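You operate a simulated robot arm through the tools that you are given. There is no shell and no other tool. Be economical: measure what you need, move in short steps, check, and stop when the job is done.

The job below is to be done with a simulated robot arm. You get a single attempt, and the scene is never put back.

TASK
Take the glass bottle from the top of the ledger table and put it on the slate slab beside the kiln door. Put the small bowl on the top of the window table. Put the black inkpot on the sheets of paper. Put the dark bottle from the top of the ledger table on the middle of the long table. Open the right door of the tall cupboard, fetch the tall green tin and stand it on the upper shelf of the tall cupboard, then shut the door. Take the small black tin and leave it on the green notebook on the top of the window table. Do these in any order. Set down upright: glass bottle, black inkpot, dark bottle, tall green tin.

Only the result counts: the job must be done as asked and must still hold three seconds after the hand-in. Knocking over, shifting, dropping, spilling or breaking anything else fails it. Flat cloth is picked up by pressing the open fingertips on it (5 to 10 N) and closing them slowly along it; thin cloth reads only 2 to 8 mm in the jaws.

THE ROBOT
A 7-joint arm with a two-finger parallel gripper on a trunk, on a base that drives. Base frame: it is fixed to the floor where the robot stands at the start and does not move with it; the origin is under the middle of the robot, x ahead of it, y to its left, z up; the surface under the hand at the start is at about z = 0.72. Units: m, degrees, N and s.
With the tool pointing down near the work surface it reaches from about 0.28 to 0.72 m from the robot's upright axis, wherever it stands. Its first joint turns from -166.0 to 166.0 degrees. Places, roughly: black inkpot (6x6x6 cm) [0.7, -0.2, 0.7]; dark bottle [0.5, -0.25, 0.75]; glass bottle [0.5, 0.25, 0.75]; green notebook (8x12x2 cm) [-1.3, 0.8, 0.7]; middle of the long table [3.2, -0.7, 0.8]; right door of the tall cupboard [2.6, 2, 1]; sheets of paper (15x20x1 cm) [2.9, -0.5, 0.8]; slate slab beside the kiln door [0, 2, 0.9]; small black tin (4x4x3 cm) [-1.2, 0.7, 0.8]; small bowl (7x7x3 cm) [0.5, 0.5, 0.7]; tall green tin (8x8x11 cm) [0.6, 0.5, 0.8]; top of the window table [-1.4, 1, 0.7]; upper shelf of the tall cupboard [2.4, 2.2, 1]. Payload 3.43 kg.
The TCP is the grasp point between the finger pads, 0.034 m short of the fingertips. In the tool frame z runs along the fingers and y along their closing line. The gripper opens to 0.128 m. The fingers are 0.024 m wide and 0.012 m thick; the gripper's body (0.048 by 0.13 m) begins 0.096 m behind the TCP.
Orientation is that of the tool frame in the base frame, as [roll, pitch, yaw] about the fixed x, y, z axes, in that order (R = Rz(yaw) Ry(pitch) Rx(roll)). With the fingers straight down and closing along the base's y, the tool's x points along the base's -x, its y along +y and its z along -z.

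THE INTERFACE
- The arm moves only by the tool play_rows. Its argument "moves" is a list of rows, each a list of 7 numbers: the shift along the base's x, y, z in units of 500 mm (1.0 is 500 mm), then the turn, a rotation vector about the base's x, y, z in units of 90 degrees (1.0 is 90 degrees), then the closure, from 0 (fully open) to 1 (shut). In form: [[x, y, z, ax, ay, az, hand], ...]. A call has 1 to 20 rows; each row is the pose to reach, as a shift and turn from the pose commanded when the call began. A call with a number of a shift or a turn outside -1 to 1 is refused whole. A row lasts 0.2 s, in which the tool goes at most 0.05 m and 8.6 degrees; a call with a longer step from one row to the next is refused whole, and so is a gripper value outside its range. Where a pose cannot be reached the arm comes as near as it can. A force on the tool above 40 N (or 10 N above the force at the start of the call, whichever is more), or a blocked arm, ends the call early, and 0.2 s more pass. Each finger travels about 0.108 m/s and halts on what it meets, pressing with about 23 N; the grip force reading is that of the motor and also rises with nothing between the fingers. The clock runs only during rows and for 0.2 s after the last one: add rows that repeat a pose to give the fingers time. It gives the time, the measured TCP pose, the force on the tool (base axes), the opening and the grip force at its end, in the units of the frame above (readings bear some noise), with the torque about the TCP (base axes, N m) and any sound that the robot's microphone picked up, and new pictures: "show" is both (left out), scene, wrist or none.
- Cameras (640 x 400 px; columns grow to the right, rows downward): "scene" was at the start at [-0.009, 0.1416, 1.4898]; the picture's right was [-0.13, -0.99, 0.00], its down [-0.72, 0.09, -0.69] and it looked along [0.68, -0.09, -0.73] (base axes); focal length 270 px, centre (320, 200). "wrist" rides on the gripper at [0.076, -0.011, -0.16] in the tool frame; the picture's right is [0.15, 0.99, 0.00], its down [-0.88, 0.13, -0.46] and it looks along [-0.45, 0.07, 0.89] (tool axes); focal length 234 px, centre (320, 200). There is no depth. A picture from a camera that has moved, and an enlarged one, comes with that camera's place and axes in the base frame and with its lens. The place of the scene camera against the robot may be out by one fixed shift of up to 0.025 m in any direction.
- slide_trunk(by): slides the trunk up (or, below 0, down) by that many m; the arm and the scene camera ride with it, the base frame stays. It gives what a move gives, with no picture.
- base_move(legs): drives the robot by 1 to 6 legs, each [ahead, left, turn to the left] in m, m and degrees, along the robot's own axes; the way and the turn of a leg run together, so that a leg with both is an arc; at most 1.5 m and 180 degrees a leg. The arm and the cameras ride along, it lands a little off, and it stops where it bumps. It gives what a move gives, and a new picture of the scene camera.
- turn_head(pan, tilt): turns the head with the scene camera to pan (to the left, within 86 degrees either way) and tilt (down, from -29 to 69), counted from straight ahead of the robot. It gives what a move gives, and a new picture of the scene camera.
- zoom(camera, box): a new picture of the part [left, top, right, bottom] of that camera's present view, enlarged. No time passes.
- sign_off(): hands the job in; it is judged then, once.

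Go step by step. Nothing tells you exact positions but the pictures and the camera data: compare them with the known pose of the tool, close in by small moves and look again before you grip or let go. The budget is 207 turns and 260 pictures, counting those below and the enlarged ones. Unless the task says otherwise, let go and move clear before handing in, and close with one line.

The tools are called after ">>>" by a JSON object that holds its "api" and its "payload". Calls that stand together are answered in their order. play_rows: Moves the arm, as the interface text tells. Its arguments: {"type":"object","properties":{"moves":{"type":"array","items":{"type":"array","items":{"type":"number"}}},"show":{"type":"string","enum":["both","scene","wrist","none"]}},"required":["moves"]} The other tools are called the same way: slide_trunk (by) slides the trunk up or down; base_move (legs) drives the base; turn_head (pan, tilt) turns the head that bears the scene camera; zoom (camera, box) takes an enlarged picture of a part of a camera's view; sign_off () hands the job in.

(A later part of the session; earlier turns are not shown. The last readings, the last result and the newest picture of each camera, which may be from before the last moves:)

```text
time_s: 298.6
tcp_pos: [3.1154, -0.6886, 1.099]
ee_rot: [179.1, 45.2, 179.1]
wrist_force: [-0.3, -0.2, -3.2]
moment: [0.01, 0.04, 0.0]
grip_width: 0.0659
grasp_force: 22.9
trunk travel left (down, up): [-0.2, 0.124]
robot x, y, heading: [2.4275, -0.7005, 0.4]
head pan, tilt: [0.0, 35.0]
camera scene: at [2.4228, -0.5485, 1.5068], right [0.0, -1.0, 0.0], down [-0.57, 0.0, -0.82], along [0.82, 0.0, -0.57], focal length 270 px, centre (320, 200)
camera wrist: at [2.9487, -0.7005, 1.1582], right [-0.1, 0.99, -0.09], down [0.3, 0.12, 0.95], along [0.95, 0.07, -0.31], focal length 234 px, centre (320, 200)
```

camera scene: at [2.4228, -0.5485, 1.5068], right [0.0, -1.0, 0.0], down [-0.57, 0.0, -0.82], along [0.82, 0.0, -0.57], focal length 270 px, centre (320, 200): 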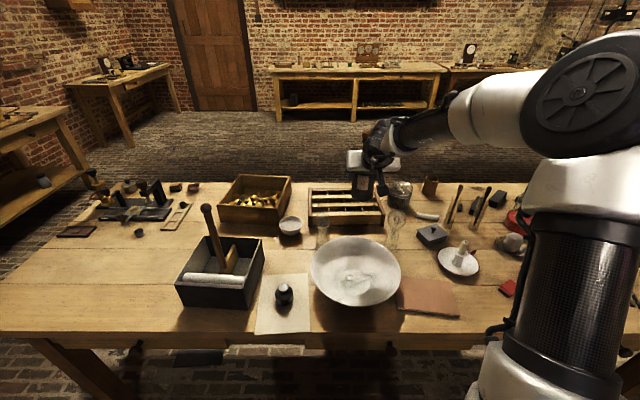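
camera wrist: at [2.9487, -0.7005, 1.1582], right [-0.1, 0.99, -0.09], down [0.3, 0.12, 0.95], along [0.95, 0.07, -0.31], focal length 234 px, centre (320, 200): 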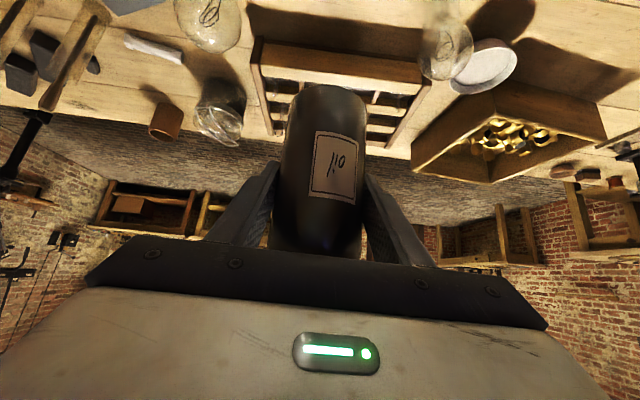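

The arm is off the gap now. I enlarge the scene view to fix the free spot's coordinates.

>>> {"api": "zoom", "payload": {"camera": "scene", "box": [280, 170, 460, 310]}}

>>> {"api": "zoom", "payload": {"camera": "wrist", "box": [160, 0, 520, 180]}}

```text
2.86 times, centred on (370, 240) of scene
camera zoom: at [2.4228, -0.5485, 1.5068], right [0.0, -1.0, 0.0], down [-0.57, 0.0, -0.82], along [0.82, 0.0, -0.57], focal length 773 px, centre (177, 86)
```

zoom: 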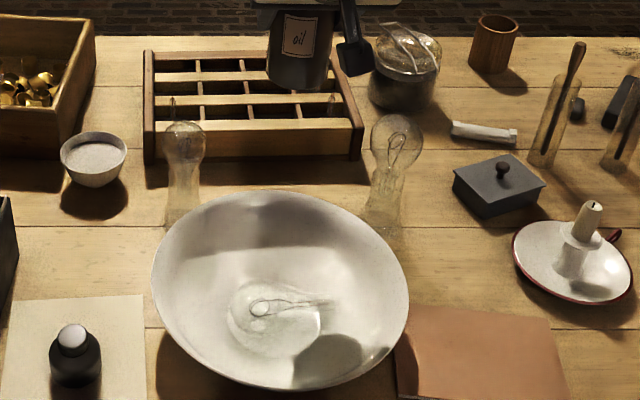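

```text
1.78 times, centred on (340, 90) of wrist
camera zoom: at [2.9487, -0.7005, 1.1582], right [-0.1, 0.99, -0.09], down [0.3, 0.12, 0.95], along [0.95, 0.07, -0.31], focal length 416 px, centre (284, 396)
```

zoom: 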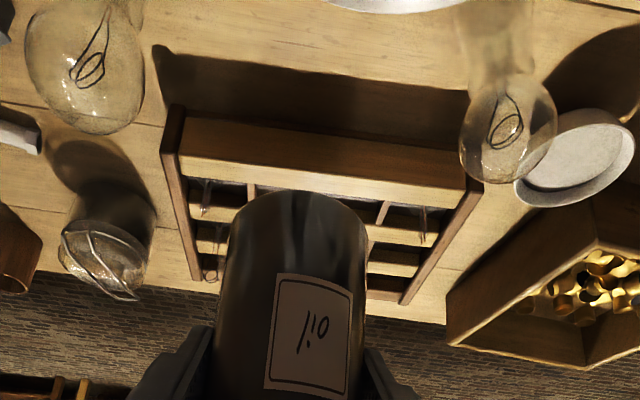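

Free spot centre is about (3.195, -0.69): bulbs at y -0.55 and -0.82, bowl rim at x 3.14, rack at 3.25. I move above it and descend partway.

>>> {"api": "play_rows", "payload": {"moves": [[0.08, 0, 0, 0, 0, 0, 0.6], [0.16, -0.002, 0, 0, 0, 0, 0.6], [0.16, -0.002, -0.08, 0, 0, 0, 0.6], [0.16, -0.002, -0.16, 0, 0, 0, 0.6], [0.16, -0.002, -0.24, 0, 0, 0, 0.6], [0.16, -0.002, -0.32, 0, 0, 0, 0.6], [0.16, -0.002, -0.38, 0, 0, 0, 0.6]], "show": "both"}}

>>> {"api": "zoom", "payload": {"camera": "scene", "box": [280, 150, 460, 310]}}

```text
time_s: 300.1
tcp_pos: [3.1951, -0.6898, 0.9084]
ee_rot: [179.2, 45.1, 179.2]
wrist_force: [-0.4, -0.4, -2.5]
moment: [0.02, 0.06, 0.01]
grip_width: 0.066
grasp_force: 22.5
trunk travel left (down, up): [-0.2, 0.124]
robot x, y, heading: [2.422, -0.7026, 0.3]
head pan, tilt: [0.0, 35.0]
camera scene: at [2.4227, -0.5484, 1.5069], right [0.0, -1.0, 0.0], down [-0.57, 0.0, -0.82], along [0.82, 0.0, -0.57], focal length 270 px, centre (320, 200)
camera wrist: at [3.0286, -0.7014, 0.9672], right [-0.1, 0.99, -0.09], down [0.3, 0.12, 0.95], along [0.95, 0.07, -0.31], focal length 234 px, centre (320, 200)
```

scene: 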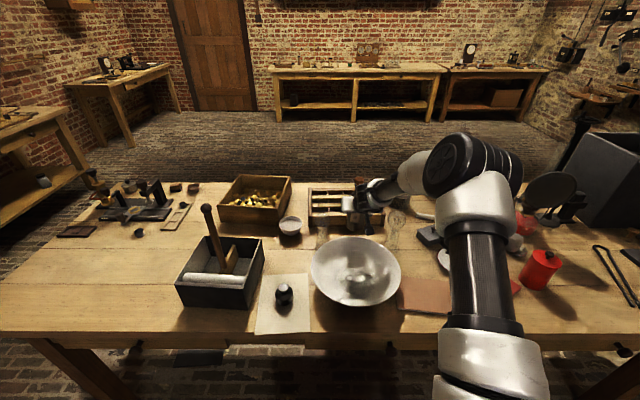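
wrist: 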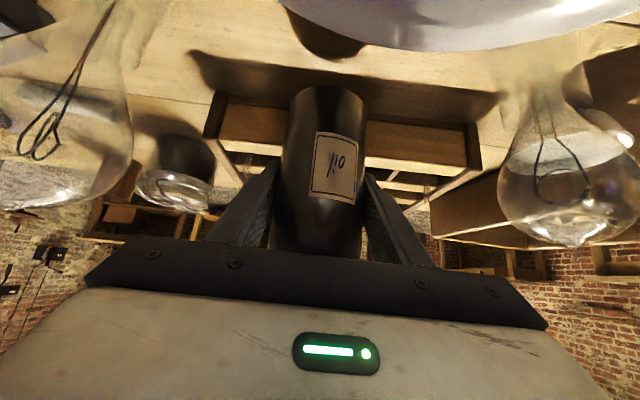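

```text
2.50 times, centred on (370, 230) of scene
camera zoom: at [2.4227, -0.5484, 1.5069], right [0.0, -1.0, 0.0], down [-0.57, 0.0, -0.82], along [0.82, 0.0, -0.57], focal length 676 px, centre (195, 125)
```

zoom: 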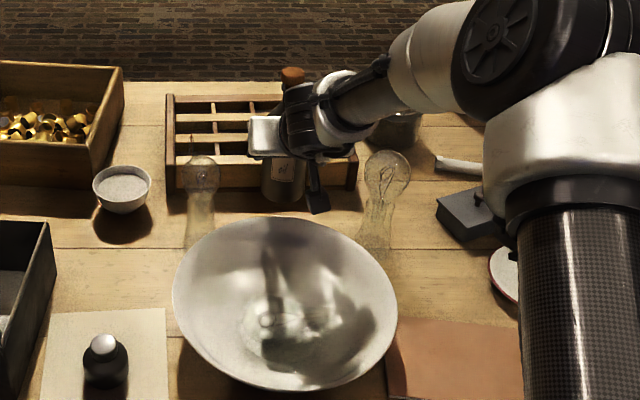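

All clear of both bulbs. I lower to touchdown in small steps.

>>> {"api": "play_rows", "payload": {"moves": [[0, 0, -0.04, 0, 0, 0, 0.6], [0, 0, -0.076, 0, 0, 0, 0.6], [0, 0, -0.084, 0, 0, 0, 0.6], [0, 0, -0.09, 0, 0, 0, 0.6], [0, 0, -0.096, 0, 0, 0, 0.6], [0, 0, -0.1, 0, 0, 0, 0.6]], "show": "wrist"}}

```text
time_s: 301.6
tcp_pos: [3.1967, -0.6894, 0.8594]
ee_rot: [179.1, 45.2, 179.2]
wrist_force: [-0.6, -0.1, -1.5]
moment: [0.01, 0.0, -0.02]
grip_width: 0.0662
grasp_force: 23.5
trunk travel left (down, up): [-0.2, 0.124]
robot x, y, heading: [2.4222, -0.6992, 0.2]
head pan, tilt: [0.0, 35.0]
camera wrist: at [3.0289, -0.702, 0.9185], right [-0.1, 0.99, -0.09], down [0.3, 0.12, 0.95], along [0.95, 0.07, -0.31], focal length 234 px, centre (320, 200)
```

wrist: 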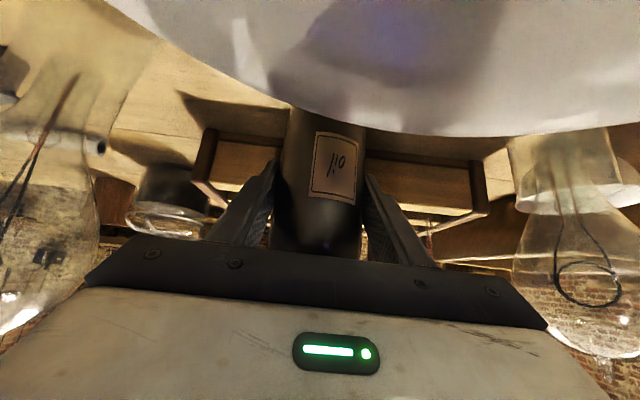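

>>> {"api": "play_rows", "payload": {"moves": [[0, 0, -0.004, 0, 0, 0, 0.6], [0, 0, -0.008, 0, 0, 0, 0.6], [0, 0, -0.012, 0, 0, 0, 0.6], [0, 0, -0.016, 0, 0, 0, 0.6]], "show": "none"}}

```text
time_s: 302.6
tcp_pos: [3.197, -0.6891, 0.856]
ee_rot: [179.3, 45.8, 179.3]
wrist_force: [1.8, 2.0, 24.5]
moment: [-0.49, -0.12, 0.25]
grip_width: 0.0659
grasp_force: 22.7
trunk travel left (down, up): [-0.2, 0.124]
robot x, y, heading: [2.4227, -0.7016, 0.0]
head pan, tilt: [0.0, 35.0]
```

Touchdown at 24 N. I unload, open slowly and withdraw along the tool axis.

>>> {"api": "play_rows", "payload": {"moves": [[0, 0, 0.008, 0, 0, 0, 0.58], [0, 0, 0.009, 0, 0, 0, 0.5], [0, 0, 0.009, 0, 0, 0, 0.42], [0, 0, 0.009, 0, 0, 0, 0.35], [0, 0, 0.009, 0, 0, 0, 0.3], [0, 0, 0.009, 0, 0, 0, 0.28], [-0.04, 0, 0.05, 0, 0, 0, 0.28], [-0.1, 0, 0.11, 0, 0, 0, 0.28], [-0.16, 0, 0.17, 0, 0, 0, 0.28], [-0.22, 0, 0.23, 0, 0, 0, 0.28], [-0.28, 0, 0.29, 0, 0, 0, 0.28]], "show": "both"}}

```text
time_s: 304.9
tcp_pos: [3.056, -0.69, 0.9965]
ee_rot: [179.1, 45.2, 179.2]
wrist_force: [0.5, 0.0, -0.3]
moment: [-0.02, -0.03, 0.0]
grip_width: 0.0922
grasp_force: 0.1
trunk travel left (down, up): [-0.2, 0.124]
robot x, y, heading: [2.4225, -0.6993, 0.2]
head pan, tilt: [0.0, 35.0]
camera scene: at [2.4224, -0.5485, 1.5068], right [0.0, -1.0, 0.0], down [-0.57, 0.0, -0.82], along [0.82, 0.0, -0.57], focal length 270 px, centre (320, 200)
camera wrist: at [2.8879, -0.7017, 1.056], right [-0.1, 0.99, -0.09], down [0.3, 0.12, 0.95], along [0.95, 0.07, -0.31], focal length 234 px, centre (320, 200)
```

scene: 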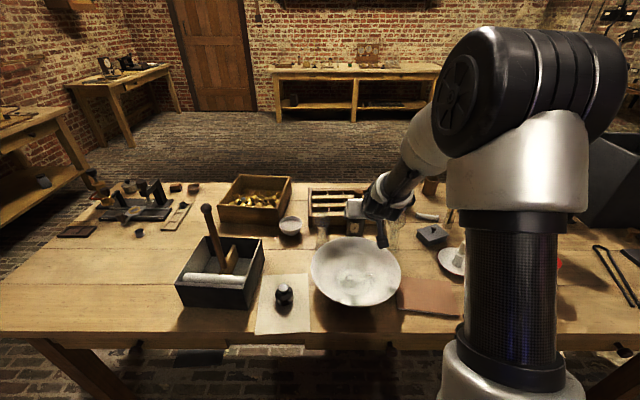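
wrist: 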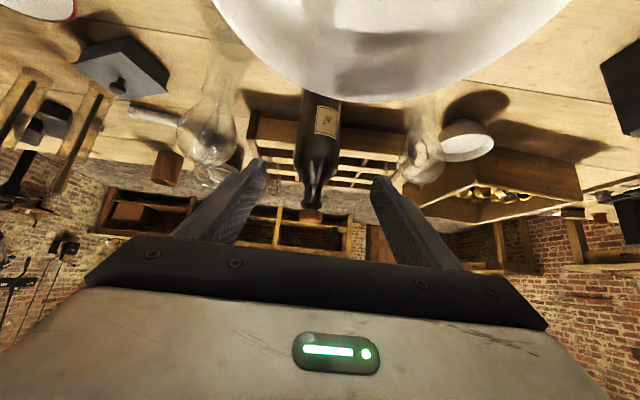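

The dark bottle stands upright in the middle. I retract the arm (keeping the tilt) and drive towards the tall cupboard.

>>> {"api": "play_rows", "payload": {"moves": [[-0.06, 0, 0.06, 0, 0, 0, 0.2], [-0.12, 0, 0.12, 0, 0, 0, 0.1], [-0.19, 0, 0.17, 0, 0, 0, 0], [-0.27, 0, 0.2, 0, 0, 0, 0], [-0.34, 0, 0.2, 0, 0, 0, 0]], "show": "none"}}

>>> {"api": "base_move", "payload": {"legs": [[-0.57, 0, 0], [0, 1.2, 0], [0, 0.7, 0], [0, 0, 90]]}}

>>> {"api": "turn_head", "payload": {"pan": -25, "tilt": 25}}

```text
time_s: 306.1
tcp_pos: [2.885, -0.6901, 1.0961]
ee_rot: [179.2, 45.2, 179.2]
wrist_force: [0.1, -0.5, 0.2]
moment: [-0.03, 0.01, 0.02]
grip_width: 0.1282
grasp_force: 0.0
out of reach, approached as far as the arm can: row 4
trunk travel left (down, up): [-0.2, 0.124]
robot x, y, heading: [2.4223, -0.702, 0.3]
head pan, tilt: [0.0, 35.0]
```

```text
time_s: 331.5
tcp_pos: [1.8427, 1.6634, 1.0956]
ee_rot: [179.2, 45.2, -91.6]
wrist_force: [-0.5, 0.0, -0.4]
moment: [0.01, 0.03, 0.0]
grip_width: 0.1278
grasp_force: 0.0
trunk travel left (down, up): [-0.2, 0.124]
robot x, y, heading: [1.8471, 1.197, 89.6]
head pan, tilt: [0.0, 35.0]
camera scene: at [1.7101, 1.2119, 1.5069], right [1.0, -0.01, 0.0], down [0.0, -0.57, -0.82], along [0.01, 0.82, -0.57], focal length 270 px, centre (320, 200)
```

scene: 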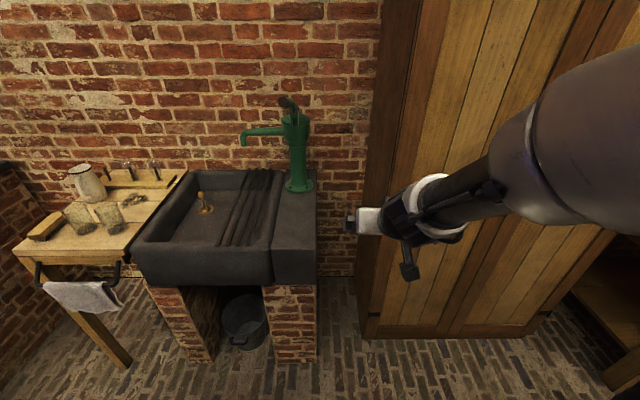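

```text
time_s: 332.4
tcp_pos: [1.8415, 1.6645, 1.0958]
ee_rot: [179.1, 45.3, -91.5]
wrist_force: [0.8, -0.5, 0.0]
moment: [-0.02, 0.01, -0.01]
grip_width: 0.1279
grasp_force: 0.0
trunk travel left (down, up): [-0.2, 0.124]
robot x, y, heading: [1.8493, 1.2016, 89.7]
head pan, tilt: [-25.0, 25.0]
camera scene: at [1.7325, 1.2123, 1.5183], right [0.97, -0.25, 0.0], down [-0.12, -0.45, -0.89], along [0.22, 0.86, -0.47], focal length 270 px, centre (320, 200)
```

scene: 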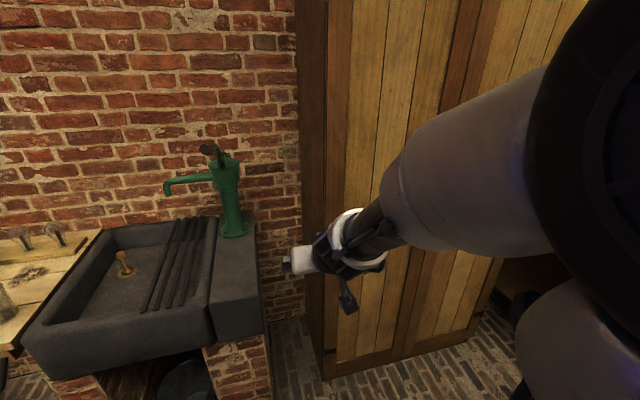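

The cupboard front is at y ≈ 2.01, x 2.0…2.88, its seam near 2.44. I sidestep right and move the hand aside to see the handles.

>>> {"api": "base_move", "payload": {"legs": [[0, -0.42, 0]]}}

>>> {"api": "play_rows", "payload": {"moves": [[0.08, -0.02, 0, 0, 0, 0, 0], [0.16, -0.03, 0, 0, 0, 0, 0], [0.24, -0.04, 0, 0, 0, 0, 0], [0.32, -0.05, 0, 0, 0, 0, 0], [0.4, -0.06, 0, 0, 0, 0, 0]], "show": "both"}}

```text
time_s: 337.0
tcp_pos: [2.2638, 1.6601, 1.0952]
ee_rot: [179.1, 45.2, -91.6]
wrist_force: [0.1, 0.1, -0.1]
moment: [-0.02, 0.0, -0.01]
grip_width: 0.128
grasp_force: 0.2
trunk travel left (down, up): [-0.2, 0.124]
robot x, y, heading: [2.2704, 1.1988, 89.4]
head pan, tilt: [-25.0, 25.0]
camera scene: at [2.1552, 1.209, 1.5216], right [0.96, -0.27, 0.0], down [-0.12, -0.42, -0.9], along [0.24, 0.87, -0.43], focal length 270 px, centre (320, 200)
```

scene: 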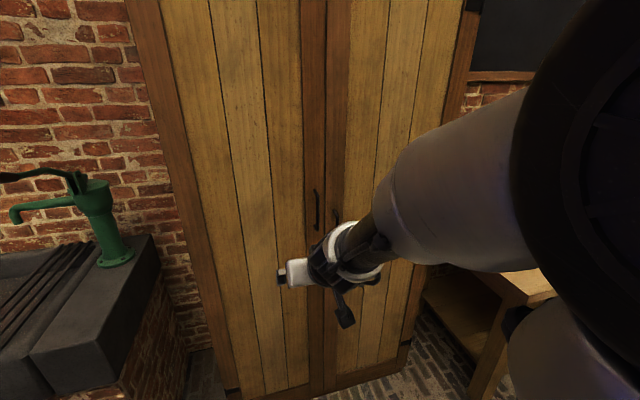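

```text
time_s: 338.2
tcp_pos: [2.4625, 1.629, 1.0953]
ee_rot: [179.3, 45.2, -91.4]
wrist_force: [-0.7, 0.0, 0.3]
moment: [-0.03, 0.02, -0.01]
grip_width: 0.1277
grasp_force: 0.1
trunk travel left (down, up): [-0.2, 0.124]
robot x, y, heading: [2.2683, 1.197, 89.4]
head pan, tilt: [-25.0, 25.0]
camera scene: at [2.1701, 1.2036, 1.5226], right [0.9, -0.43, 0.0], down [-0.18, -0.38, -0.91], along [0.39, 0.82, -0.42], focal length 270 px, centre (320, 200)
camera wrist: at [2.4722, 1.4614, 1.1557], right [-0.99, -0.09, -0.09], down [-0.12, 0.3, 0.95], along [-0.06, 0.95, -0.31], focal length 234 px, centre (320, 200)
```

scene: 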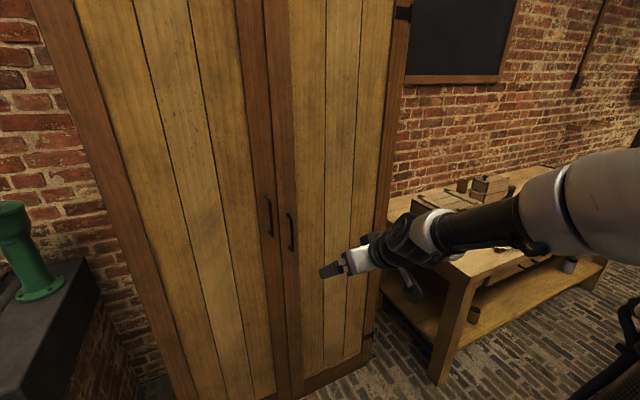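
wrist: 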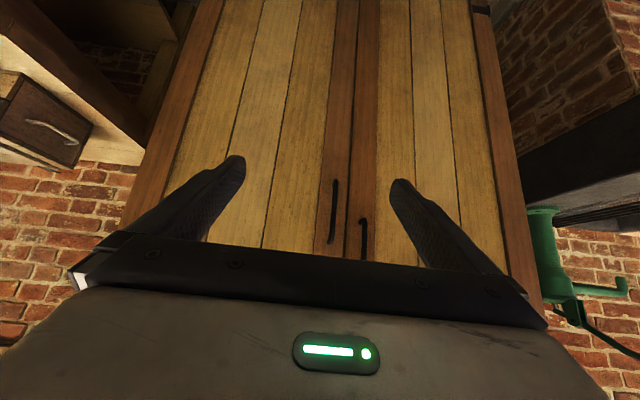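

The right door's handle is a vertical bar near (2.405, 1.98), z 0.93…1.09, only ~4.5 cm from the left one. I level the tool to point at it, with narrowed fingers.

>>> {"api": "play_rows", "payload": {"moves": [[-0.02, 0.02, -0.03, 0.08, 0, 0, 0.2], [-0.04, 0.05, -0.06, 0.16, 0, 0, 0.4], [-0.06, 0.08, -0.09, 0.24, 0, 0, 0.6], [-0.08, 0.11, -0.12, 0.32, 0, 0, 0.69], [-0.1, 0.14, -0.15, 0.4, 0, 0, 0.69], [-0.11, 0.17, -0.18, 0.48, 0, 0, 0.69], [-0.11, 0.19, -0.19, 0.5, 0, 0, 0.69]], "show": "both"}}

```text
time_s: 339.8
tcp_pos: [2.4089, 1.7253, 1.0006]
ee_rot: [75.8, 88.9, 165.6]
wrist_force: [0.0, 0.4, -0.4]
moment: [-0.01, 0.01, 0.0]
grip_width: 0.0398
grasp_force: 0.0
trunk travel left (down, up): [-0.2, 0.124]
robot x, y, heading: [2.2691, 1.1987, 89.5]
head pan, tilt: [-25.0, 25.0]
camera scene: at [2.1701, 1.2036, 1.5226], right [0.9, -0.43, 0.0], down [-0.18, -0.38, -0.91], along [0.39, 0.82, -0.42], focal length 270 px, centre (320, 200)
camera wrist: at [2.4169, 1.565, 0.9241], right [-0.99, 0.01, -0.13], down [-0.12, -0.46, 0.88], along [-0.05, 0.89, 0.46], focal length 234 px, centre (320, 200)
```

scene: 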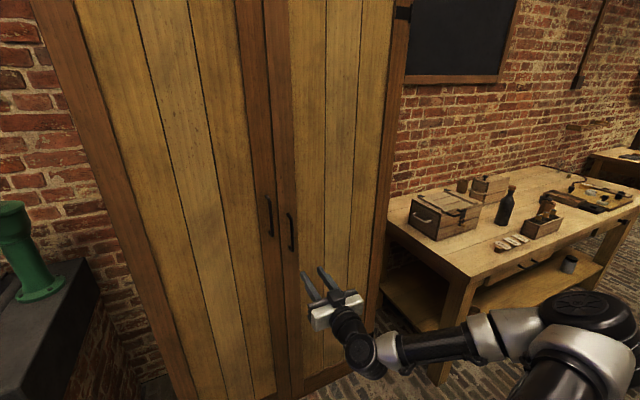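
wrist: 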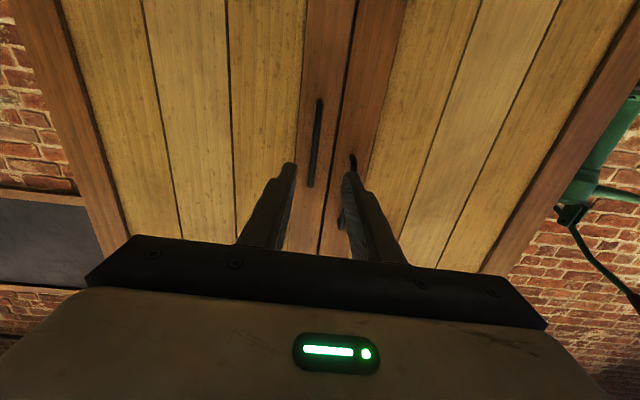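

The handle bar is at x ≈ 2.418, z 0.96…1.11. I centre on it and approach.

>>> {"api": "play_rows", "payload": {"moves": [[0.018, 0.05, 0.03, 0, 0, 0, 0.6], [0.018, 0.13, 0.04, 0, 0, 0, 0.6], [0.018, 0.21, 0.04, 0, 0, 0, 0.6], [0.018, 0.29, 0.04, 0, 0, 0, 0.6], [0.018, 0.36, 0.04, 0, 0, 0, 0.6]], "show": "both"}}

>>> {"api": "zoom", "payload": {"camera": "wrist", "box": [220, 100, 420, 260]}}

>>> {"api": "zoom", "payload": {"camera": "scene", "box": [230, 180, 390, 330]}}

```text
time_s: 341.0
tcp_pos: [2.4175, 1.906, 1.0206]
ee_rot: [79.3, 89.0, 169.0]
wrist_force: [0.5, -0.3, -0.1]
moment: [0.01, -0.01, 0.0]
grip_width: 0.0512
grasp_force: 0.1
trunk travel left (down, up): [-0.2, 0.124]
robot x, y, heading: [2.2712, 1.1987, 89.5]
head pan, tilt: [-25.0, 25.0]
camera scene: at [2.1701, 1.2035, 1.5226], right [0.9, -0.43, 0.0], down [-0.18, -0.38, -0.91], along [0.39, 0.82, -0.42], focal length 270 px, centre (320, 200)
camera wrist: at [2.4261, 1.7455, 0.945], right [-0.99, 0.01, -0.13], down [-0.12, -0.46, 0.88], along [-0.05, 0.89, 0.46], focal length 234 px, centre (320, 200)
```

scene: 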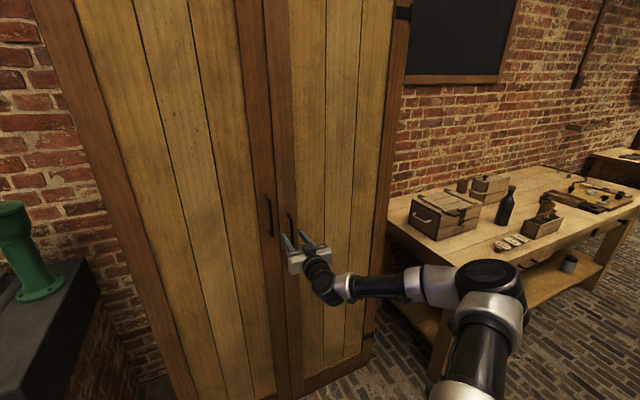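
wrist: 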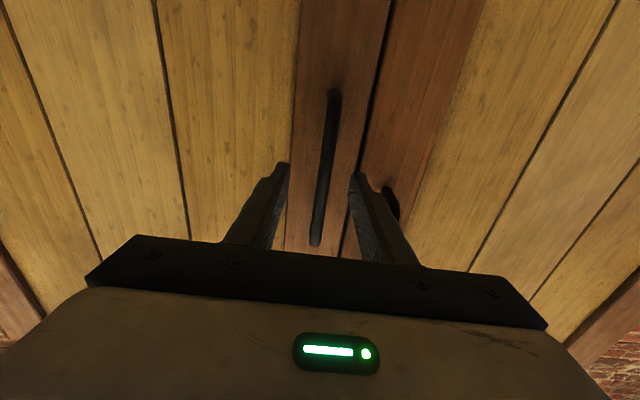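

```text
2.50 times, centred on (320, 180) of wrist
camera zoom: at [2.4261, 1.7455, 0.945], right [-0.99, 0.01, -0.13], down [-0.12, -0.46, 0.88], along [-0.05, 0.89, 0.46], focal length 585 px, centre (320, 250)
```

zoom: 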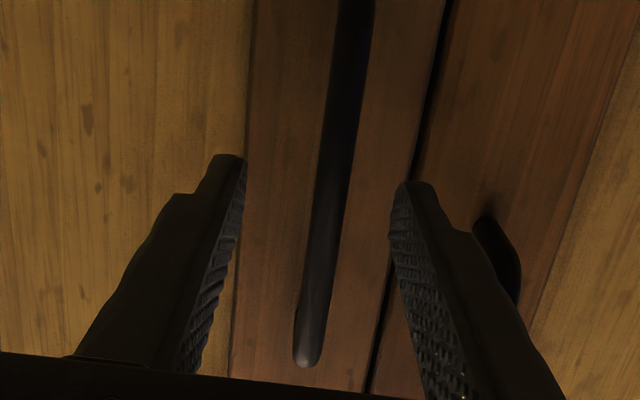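

```text
2.67 times, centred on (310, 255) of scene
camera zoom: at [2.1701, 1.2035, 1.5226], right [0.9, -0.43, 0.0], down [-0.18, -0.38, -0.91], along [0.39, 0.82, -0.42], focal length 721 px, centre (347, 53)
```

zoom: 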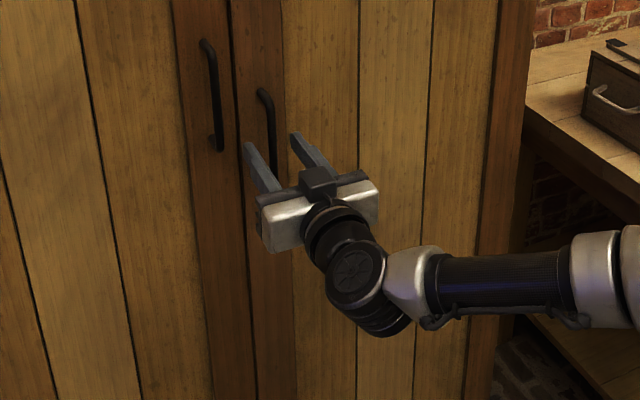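

The bar passes between the fingers and lies at y ≈ 1.937. I move in 3 cm and close.

>>> {"api": "play_rows", "payload": {"moves": [[0, 0.02, 0, 0, 0, 0, 0.6], [0, 0.04, 0, 0, 0, 0, 0.6], [0, 0.056, 0, 0, 0, 0, 0.6], [0, 0.056, 0, 0, 0, 0, 0.75], [0, 0.056, 0, 0, 0, 0, 0.85], [0, 0.056, 0, 0, 0, 0, 0.95], [0, 0.056, 0, 0, 0, 0, 1]], "show": "wrist"}}

```text
time_s: 341.8
tcp_pos: [2.4168, 1.9258, 1.0196]
ee_rot: [83.1, 88.9, 173.0]
wrist_force: [2.2, -26.1, 7.6]
moment: [0.01, 0.26, 0.76]
grip_width: 0.0505
grasp_force: 0.1
trunk travel left (down, up): [-0.2, 0.124]
robot x, y, heading: [2.267, 1.1969, 89.4]
head pan, tilt: [-25.0, 25.0]
stopped in row 3: the force on the tool passed its limit at 54 N (the readings are from after the stop); the commanded pose is now the measured one
camera wrist: at [2.4261, 1.7647, 0.9448], right [-0.99, 0.0, -0.13], down [-0.11, -0.46, 0.88], along [-0.06, 0.89, 0.45], focal length 234 px, centre (320, 200)
```

wrist: 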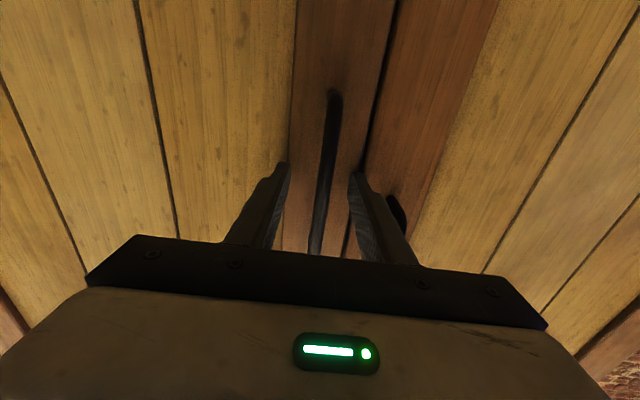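

The fingertips touch the door at TCP y = 1.926. I back off 3 mm and close on the bar.

>>> {"api": "play_rows", "payload": {"moves": [[0, -0.006, 0, 0, 0, 0, 0.6], [0, -0.008, 0, 0, 0, 0, 0.7], [0, -0.008, 0, 0, 0, 0, 0.8], [0, -0.008, 0, 0, 0, 0, 0.9], [0, -0.008, 0, 0, 0, 0, 1], [0, -0.008, 0, 0, 0, 0, 1]], "show": "wrist"}}

```text
time_s: 343.1
tcp_pos: [2.4156, 1.9247, 1.0177]
ee_rot: [98.7, 89.0, -171.3]
wrist_force: [-5.5, -0.1, -1.7]
moment: [0.06, -1.14, 0.03]
grip_width: 0.0108
grasp_force: 44.3
trunk travel left (down, up): [-0.2, 0.124]
robot x, y, heading: [2.2693, 1.1979, 89.4]
head pan, tilt: [-25.0, 25.0]
camera wrist: at [2.4247, 1.7633, 0.9423], right [-0.99, 0.0, -0.13], down [-0.11, -0.45, 0.88], along [-0.06, 0.89, 0.45], focal length 234 px, centre (320, 200)
```

wrist: 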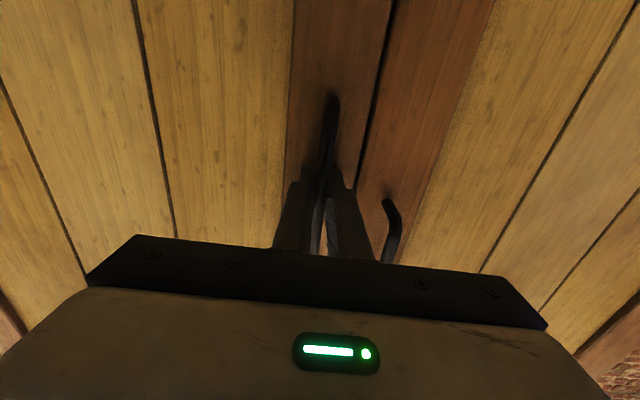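

The bar is held. I pull the door open along its arc (hinge near x = 2.88), first 15°.

>>> {"api": "play_rows", "payload": {"moves": [[0.005, -0.04, 0, 0, 0, 0.028, 1], [0.011, -0.081, 0, 0, 0, 0.056, 1], [0.019, -0.121, 0, 0, 0, 0.083, 1], [0.028, -0.16, 0, 0, 0, 0.111, 1], [0.039, -0.199, 0, 0, 0, 0.139, 1], [0.052, -0.237, 0, 0, 0, 0.167, 1]], "show": "both"}}

```text
time_s: 344.6
tcp_pos: [2.4439, 1.8049, 1.0169]
ee_rot: [98.4, 88.8, -156.7]
wrist_force: [-7.6, -3.5, -4.9]
moment: [0.5, -0.99, -0.2]
grip_width: 0.0112
grasp_force: 44.8
trunk travel left (down, up): [-0.2, 0.124]
robot x, y, heading: [2.2659, 1.1948, 89.3]
head pan, tilt: [-25.0, 25.0]
camera scene: at [2.1693, 1.2031, 1.5225], right [0.9, -0.43, 0.0], down [-0.18, -0.38, -0.91], along [0.39, 0.82, -0.42], focal length 270 px, centre (320, 200)
camera wrist: at [2.4925, 1.6521, 0.9422], right [-0.96, -0.26, -0.13], down [0.01, -0.47, 0.88], along [-0.29, 0.85, 0.45], focal length 234 px, centre (320, 200)
```

scene: 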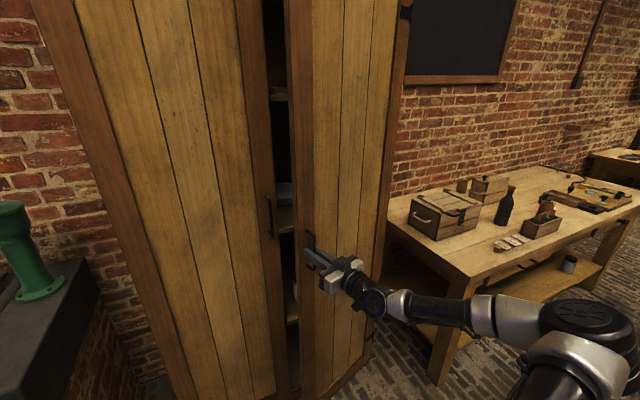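
wrist: 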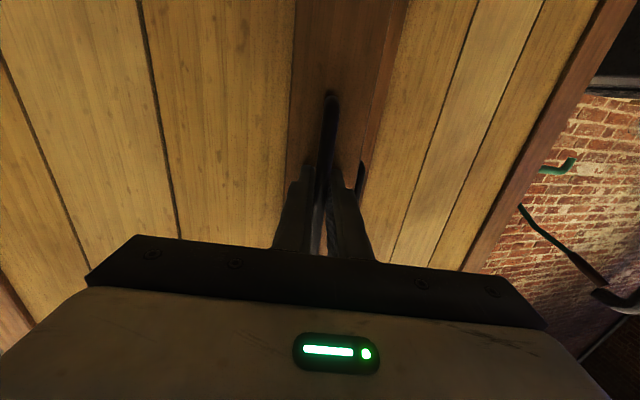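

The door swings easily. I carry on to about 50°.

>>> {"api": "play_rows", "payload": {"moves": [[0.031, -0.075, 0, 0, 0, 0.056, 1], [0.068, -0.147, 0, 0, 0, 0.111, 1], [0.112, -0.216, 0, 0, 0, 0.167, 1], [0.161, -0.28, 0, 0, 0, 0.222, 1], [0.216, -0.34, 0, 0, 0, 0.278, 1], [0.276, -0.395, 0, 0, 0, 0.333, 1], [0.34, -0.445, 0, 0, 0, 0.389, 1]], "show": "both"}}

```text
time_s: 346.0
tcp_pos: [2.584, 1.6161, 1.0155]
ee_rot: [123.8, 89.0, -103.1]
wrist_force: [8.5, 9.9, -7.9]
moment: [0.79, -0.7, -0.2]
grip_width: 0.011
grasp_force: 44.1
trunk travel left (down, up): [-0.2, 0.124]
robot x, y, heading: [2.2669, 1.1983, 89.1]
head pan, tilt: [-25.0, 25.0]
stopped in row 7: the force on the tool passed its limit at 44 N (the readings are from after the stop); the commanded pose is now the measured one
camera scene: at [2.1716, 1.2054, 1.5226], right [0.9, -0.43, 0.0], down [-0.18, -0.38, -0.91], along [0.39, 0.82, -0.42], focal length 270 px, centre (320, 200)
camera wrist: at [2.6991, 1.5062, 0.9429], right [-0.72, -0.68, -0.13], down [0.22, -0.41, 0.89], along [-0.65, 0.61, 0.44], focal length 234 px, centre (320, 200)
```

scene: 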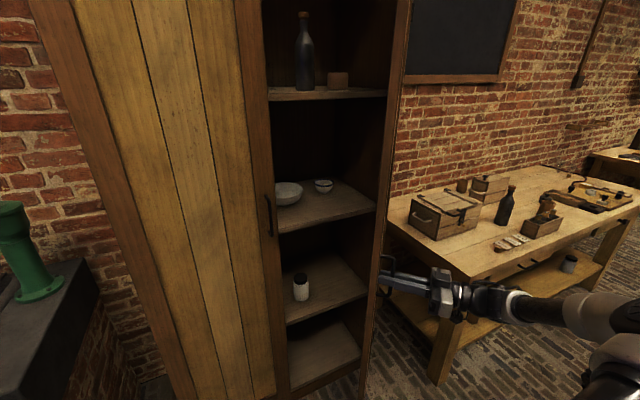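
wrist: 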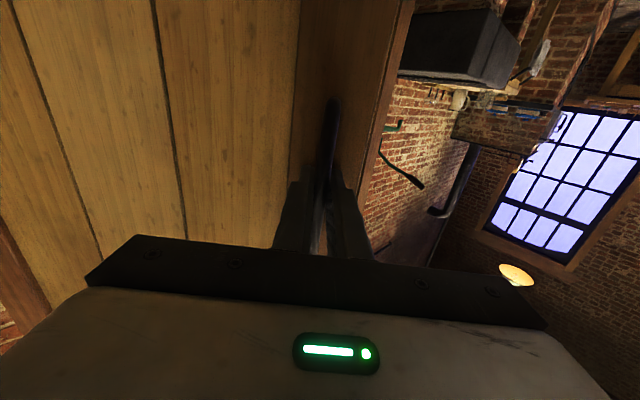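

The door stands about 48° open and the shelves show: the upper shelf (with two bowls, z ≈ 1.02) has free room at front right. I let go of the handle and swing the hand clear.

>>> {"api": "play_rows", "payload": {"moves": [[0, 0, 0, 0, 0, 0, 0.9], [0, 0, 0, 0, 0, 0, 0.75], [0, 0, 0, 0, 0, 0, 0.6], [0.04, -0.035, 0, 0, 0, 0, 0.6], [0.09, -0.08, 0, 0, 0, 0, 0.6], [0.14, -0.125, 0, 0, 0, 0, 0.6], [0.14, -0.21, 0, 0, 0, -0.04, 0.6], [0.13, -0.3, 0, 0, 0, -0.12, 0.7]], "show": "both"}}

```text
time_s: 347.8
tcp_pos: [2.647, 1.4649, 1.0177]
ee_rot: [110.8, 89.2, -126.7]
wrist_force: [0.7, 0.0, -1.2]
moment: [0.05, 0.02, 0.04]
grip_width: 0.038
grasp_force: 0.2
trunk travel left (down, up): [-0.2, 0.124]
robot x, y, heading: [2.2714, 1.1961, 89.8]
head pan, tilt: [-25.0, 25.0]
camera scene: at [2.1706, 1.2039, 1.5227], right [0.9, -0.43, 0.0], down [-0.18, -0.38, -0.91], along [0.39, 0.82, -0.42], focal length 270 px, centre (320, 200)
camera wrist: at [2.7403, 1.3346, 0.9442], right [-0.84, -0.53, -0.13], down [0.14, -0.44, 0.89], along [-0.53, 0.72, 0.45], focal length 234 px, centre (320, 200)
```

scene: 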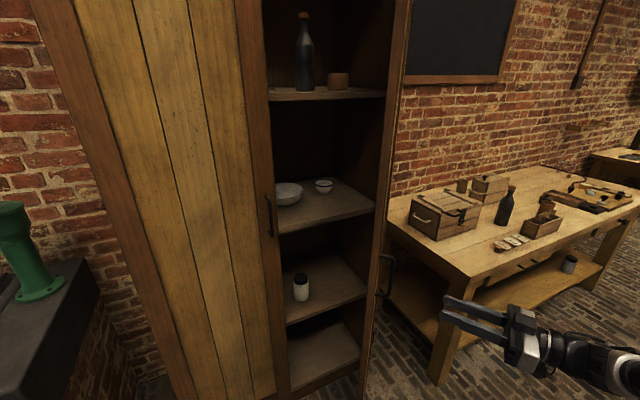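
wrist: 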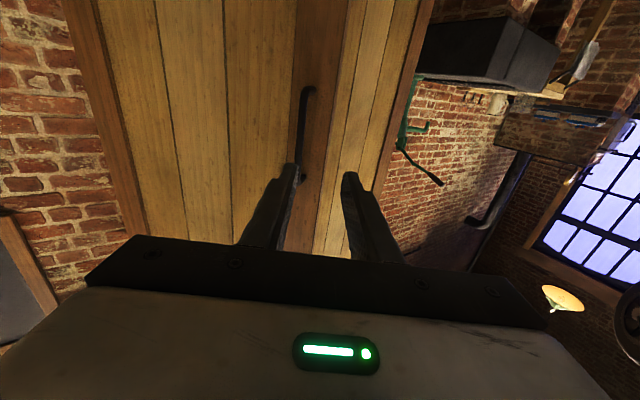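

I turn the tool to point at the cupboard, pass left of the door's edge, and reach inside it.

>>> {"api": "play_rows", "payload": {"moves": [[-0.08, -0.02, 0, 0, 0, -0.07, 0.9], [-0.16, -0.03, 0, 0, 0, -0.14, 1], [-0.24, -0.03, 0, 0, 0, -0.21, 1], [-0.32, -0.03, 0, 0, 0, -0.28, 1], [-0.4, -0.03, 0, 0, 0, -0.35, 1], [-0.46, -0.01, 0, 0, 0, -0.38, 1], [-0.46, 0.07, 0, 0, 0, -0.38, 1], [-0.46, 0.16, 0, 0, 0, -0.38, 1], [-0.46, 0.25, 0, 0, 0, -0.38, 1], [-0.46, 0.34, 0, 0, 0, -0.38, 1], [-0.46, 0.43, 0, 0, 0, -0.38, 1], [-0.46, 0.52, 0, 0, 0, -0.38, 1]], "show": "both"}}

```text
time_s: 350.4
tcp_pos: [2.4153, 1.7262, 1.0171]
ee_rot: [111.6, 89.1, -160.3]
wrist_force: [0.3, -0.1, -0.1]
moment: [-0.04, 0.0, -0.01]
grip_width: 0.0
grasp_force: 23.1
out of reach, approached as far as the arm can: row 5, 6, 7, 8, 9, 10
trunk travel left (down, up): [-0.2, 0.124]
robot x, y, heading: [2.2711, 1.1977, 89.4]
head pan, tilt: [-25.0, 25.0]
camera scene: at [2.1704, 1.2033, 1.5226], right [0.9, -0.43, 0.0], down [-0.18, -0.38, -0.91], along [0.39, 0.82, -0.42], focal length 270 px, centre (320, 200)
camera wrist: at [2.4196, 1.5656, 0.9442], right [-0.99, 0.03, -0.13], down [-0.13, -0.45, 0.89], along [-0.03, 0.89, 0.45], focal length 234 px, centre (320, 200)
```

scene: 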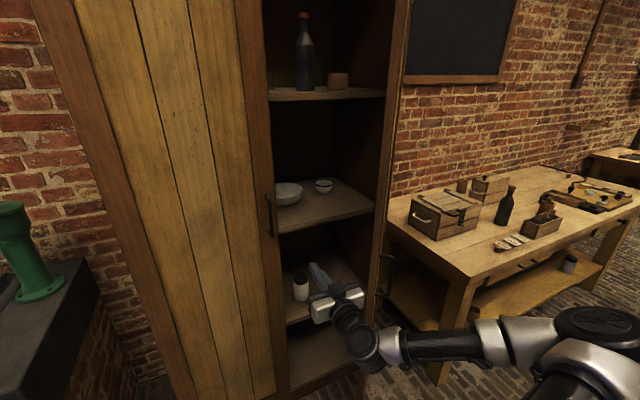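
wrist: 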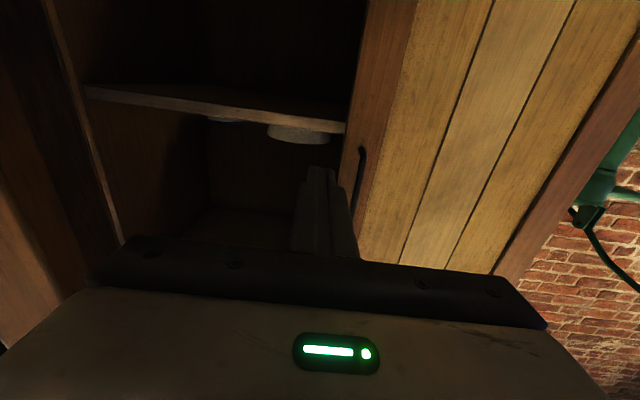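

The fingers are inside, left of the door. I draw back so only the fingertips are behind the door's edge, and push it open to the right.

>>> {"api": "play_rows", "payload": {"moves": [[0, -0.09, 0, 0, 0, 0, 1], [0, -0.18, 0, 0, 0, 0, 1], [0, -0.25, 0, 0, 0, 0, 1], [0.09, -0.25, 0, 0, 0, 0, 1], [0.18, -0.25, 0, 0, 0, 0, 1], [0.26, -0.25, 0, 0, 0, 0, 1], [0.33, -0.28, 0, 0, 0, 0, 1], [0.4, -0.32, 0, 0, 0, 0, 1], [0.47, -0.35, 0, 0, 0, 0, 1], [0.54, -0.38, 0, 0, 0, 0, 1], [0.61, -0.41, 0, 0, 0, 0, 1]], "show": "both"}}

```text
time_s: 351.7
tcp_pos: [2.5132, 1.6013, 1.0147]
ee_rot: [127.2, 88.6, -143.1]
wrist_force: [1.2, 0.5, 0.0]
moment: [0.01, -0.03, -0.01]
grip_width: 0.0
grasp_force: 23.2
out of reach, approached as far as the arm can: row 2, 3, 4
trunk travel left (down, up): [-0.2, 0.124]
robot x, y, heading: [2.2661, 1.1965, 89.1]
head pan, tilt: [-25.0, 25.0]
stopped in row 6: the force on the tool passed its limit at 62 N (the readings are from after the stop); the commanded pose is now the measured one
camera scene: at [2.1712, 1.2046, 1.5226], right [0.9, -0.43, 0.0], down [-0.18, -0.38, -0.91], along [0.39, 0.82, -0.42], focal length 270 px, centre (320, 200)
camera wrist: at [2.5212, 1.4398, 0.9431], right [-0.99, 0.0, -0.13], down [-0.12, -0.44, 0.89], along [-0.05, 0.9, 0.44], focal length 234 px, centre (320, 200)
```

scene: 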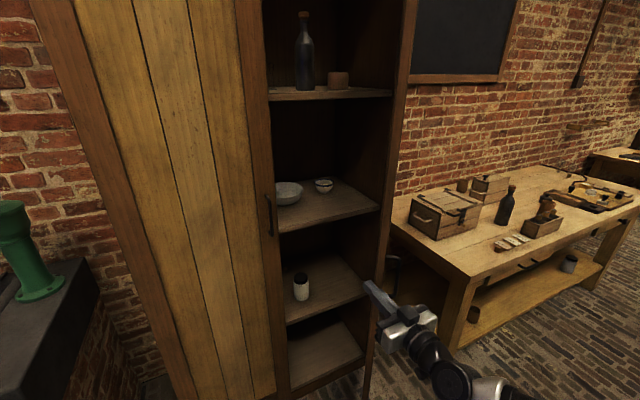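
wrist: 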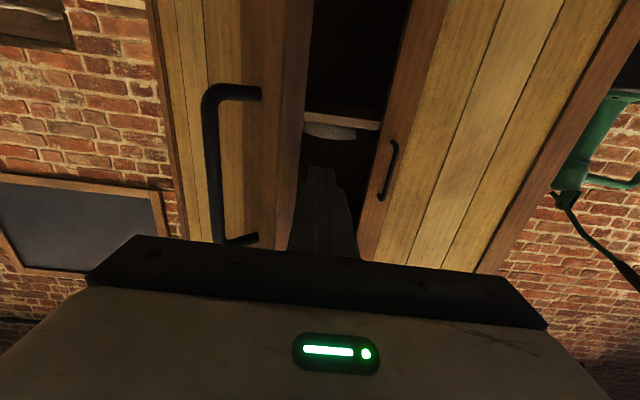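

The push bumped hard but the door swung on. I continue more slowly.

>>> {"api": "play_rows", "payload": {"moves": [[0.03, -0.015, 0, 0, 0, 0, 1], [0.06, -0.03, 0, 0, 0, 0, 1], [0.09, -0.045, 0, 0, 0, 0, 1], [0.12, -0.06, 0, 0, 0, 0, 1], [0.15, -0.075, 0, 0, 0, 0, 1], [0.18, -0.09, 0, 0, 0, 0, 1], [0.21, -0.1, 0, 0, 0, 0, 1], [0.24, -0.11, 0, 0, 0, 0, 1], [0.27, -0.12, 0, 0, 0, 0, 1], [0.3, -0.13, 0, 0, 0, 0, 1], [0.33, -0.14, 0, 0, 0, 0, 1], [0.36, -0.15, 0, 0, 0, 0, 1], [0.39, -0.16, 0, 0, 0, 0, 1], [0.42, -0.17, 0, 0, 0, 0, 1]], "show": "both"}}

```text
time_s: 354.7
tcp_pos: [2.7217, 1.514, 1.0163]
ee_rot: [125.7, 88.9, -144.5]
wrist_force: [0.4, -0.7, 0.4]
moment: [0.0, -0.02, 0.02]
grip_width: 0.0
grasp_force: 22.7
trunk travel left (down, up): [-0.2, 0.124]
robot x, y, heading: [2.2701, 1.197, 89.5]
head pan, tilt: [-25.0, 25.0]
camera scene: at [2.1703, 1.2034, 1.5226], right [0.9, -0.43, 0.0], down [-0.18, -0.38, -0.91], along [0.39, 0.82, -0.42], focal length 270 px, centre (320, 200)
camera wrist: at [2.7308, 1.3529, 0.9433], right [-0.99, 0.0, -0.13], down [-0.12, -0.44, 0.89], along [-0.06, 0.9, 0.44], focal length 234 px, centre (320, 200)
```

scene: 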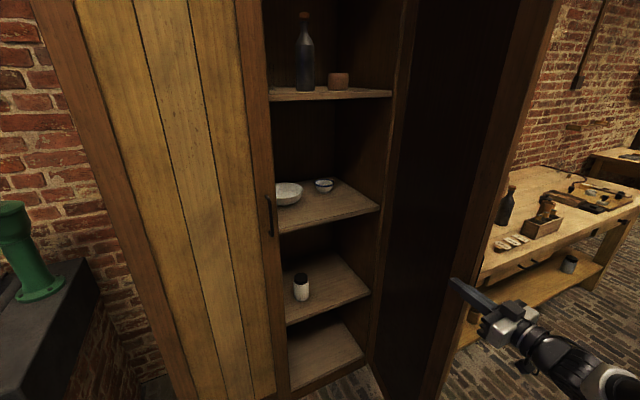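
wrist: 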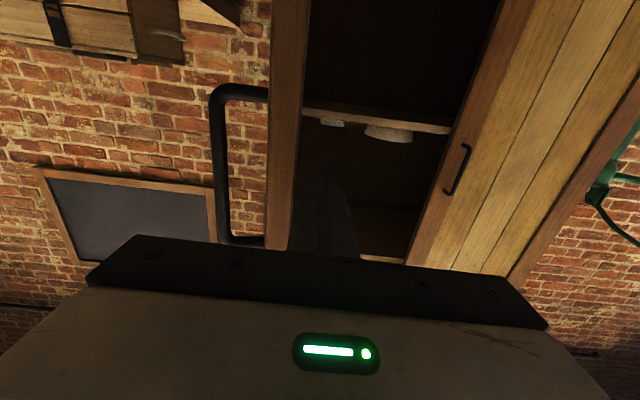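

The door is about 75–80° open. I push on to a little past 90°.

>>> {"api": "play_rows", "payload": {"moves": [[0.03, -0.005, 0, 0, 0, 0, 1], [0.06, -0.01, 0, 0, 0, 0, 1], [0.09, -0.015, 0, 0, 0, 0, 1], [0.12, -0.015, 0, 0, 0, 0, 1], [0.15, -0.015, 0, 0, 0, 0, 1], [0.18, -0.015, 0, 0, 0, 0, 1], [0.21, -0.015, 0, 0, 0, 0, 1], [0.24, -0.015, 0, 0, 0, 0, 1], [0.27, -0.015, 0, 0, 0, 0, 1]], "show": "scene"}}

```text
time_s: 356.7
tcp_pos: [2.8577, 1.5079, 1.0166]
ee_rot: [125.6, 88.9, -144.5]
wrist_force: [-0.3, 0.0, 0.0]
moment: [0.03, -0.01, -0.02]
grip_width: 0.0003
grasp_force: 22.8
trunk travel left (down, up): [-0.2, 0.124]
robot x, y, heading: [2.2716, 1.1965, 89.5]
head pan, tilt: [-25.0, 25.0]
camera scene: at [2.1703, 1.2034, 1.5226], right [0.9, -0.43, 0.0], down [-0.18, -0.38, -0.91], along [0.39, 0.82, -0.42], focal length 270 px, centre (320, 200)
```

scene: 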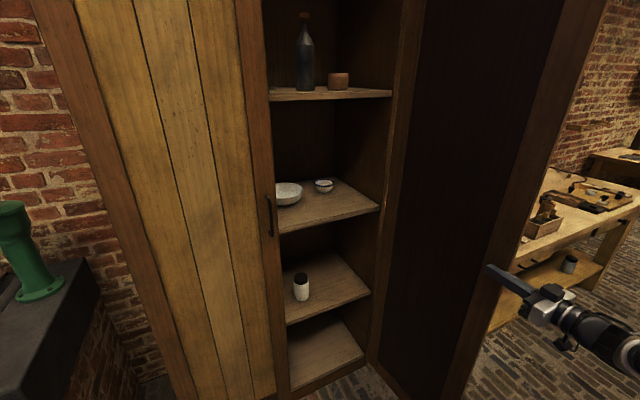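

The door stands about square to the front. I enlarge the shelf for the tin's place and withdraw the hand.

>>> {"api": "zoom", "payload": {"camera": "scene", "box": [250, 140, 430, 260]}}

>>> {"api": "play_rows", "payload": {"moves": [[-0.08, -0.02, 0, 0, 0, 0, 1], [-0.16, -0.06, 0, 0, 0, 0, 0.9], [-0.24, -0.1, 0, 0, 0, 0, 0.6], [-0.32, -0.1, 0.02, -0.08, 0, 0, 0.3], [-0.4, -0.1, 0.04, -0.16, 0, 0, 0], [-0.48, -0.1, 0.06, -0.24, 0, 0, 0], [-0.56, -0.1, 0.08, -0.32, 0, 0, 0], [-0.64, -0.1, 0.1, -0.4, 0, 0, 0], [-0.72, -0.1, 0.12, -0.48, 0, 0, 0], [-0.8, -0.1, 0.14, -0.5, 0, 0, 0], [-0.88, -0.1, 0.16, -0.5, 0, 0, 0], [-0.96, -0.1, 0.16, -0.5, 0, 0, 0]], "show": "scene"}}

```text
3.33 times, centred on (340, 200) of scene
camera zoom: at [2.1703, 1.2034, 1.5226], right [0.9, -0.43, 0.0], down [-0.18, -0.38, -0.91], along [0.39, 0.82, -0.42], focal length 901 px, centre (253, 200)
```

zoom: 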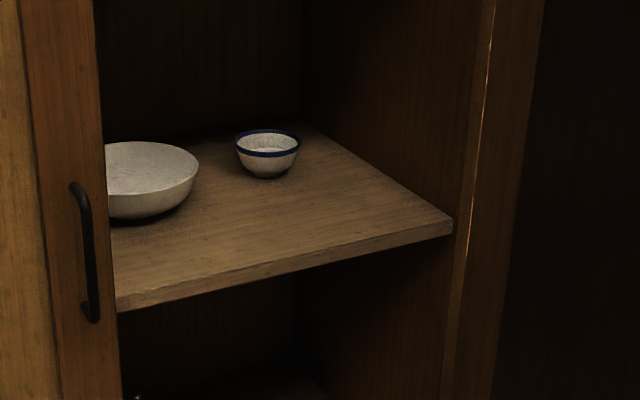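

```text
time_s: 359.2
tcp_pos: [2.4553, 1.4697, 1.0638]
ee_rot: [173.3, 32.1, -95.4]
wrist_force: [-0.3, -0.3, 0.5]
moment: [-0.01, -0.01, 0.0]
grip_width: 0.1279
grasp_force: 0.1
out of reach, approached as far as the arm can: row 9, 10, 11, 12
trunk travel left (down, up): [-0.2, 0.124]
robot x, y, heading: [2.2699, 1.1964, 89.5]
head pan, tilt: [-25.0, 25.0]
stopped in row 12: the arm was blocked; the commanded pose is now the measured one
camera scene: at [2.1244, 1.212, 1.5206], right [1.0, 0.07, 0.0], down [0.03, -0.44, -0.9], along [-0.06, 0.89, -0.44], focal length 270 px, centre (320, 200)
```

scene: 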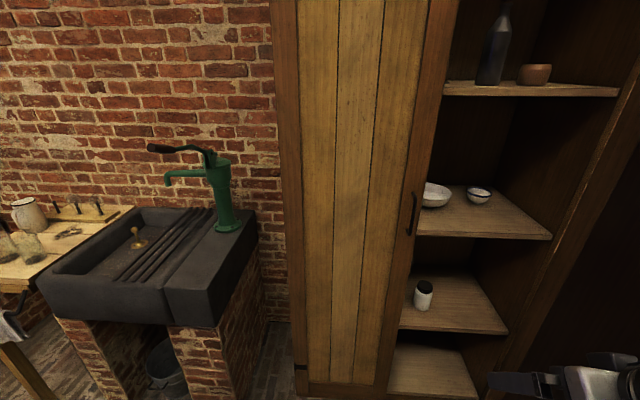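

The elbow has been pushing against the head, so the arm got blocked. I move the hand forward and away to free it.

>>> {"api": "play_rows", "payload": {"moves": [[0.02, 0.05, 0, 0, 0, 0, 0], [0.02, 0.12, 0, 0, 0, 0, 0], [0, 0.2, 0, 0, 0, 0, 0], [-0.06, 0.26, 0, 0, 0, 0, 0], [-0.12, 0.3, 0, 0, 0, 0, 0], [-0.2, 0.3, 0, 0, 0, 0, 0], [-0.28, 0.3, 0, 0, 0, 0, 0]], "show": "scene"}}

```text
time_s: 360.8
tcp_pos: [2.3172, 1.619, 1.066]
ee_rot: [173.5, 32.4, -95.5]
wrist_force: [0.3, -0.1, 0.2]
moment: [0.0, 0.03, 0.0]
grip_width: 0.1279
grasp_force: 0.0
trunk travel left (down, up): [-0.2, 0.124]
robot x, y, heading: [2.2705, 1.1966, 89.6]
head pan, tilt: [-25.0, 25.0]
camera scene: at [2.1704, 1.2036, 1.5226], right [0.9, -0.43, 0.0], down [-0.18, -0.38, -0.91], along [0.39, 0.82, -0.42], focal length 270 px, centre (320, 200)
```

scene: 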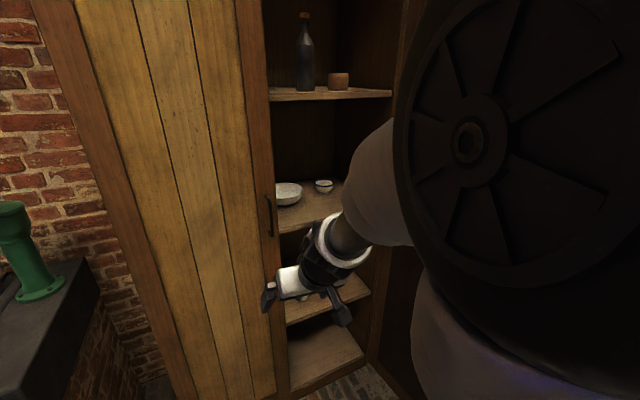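

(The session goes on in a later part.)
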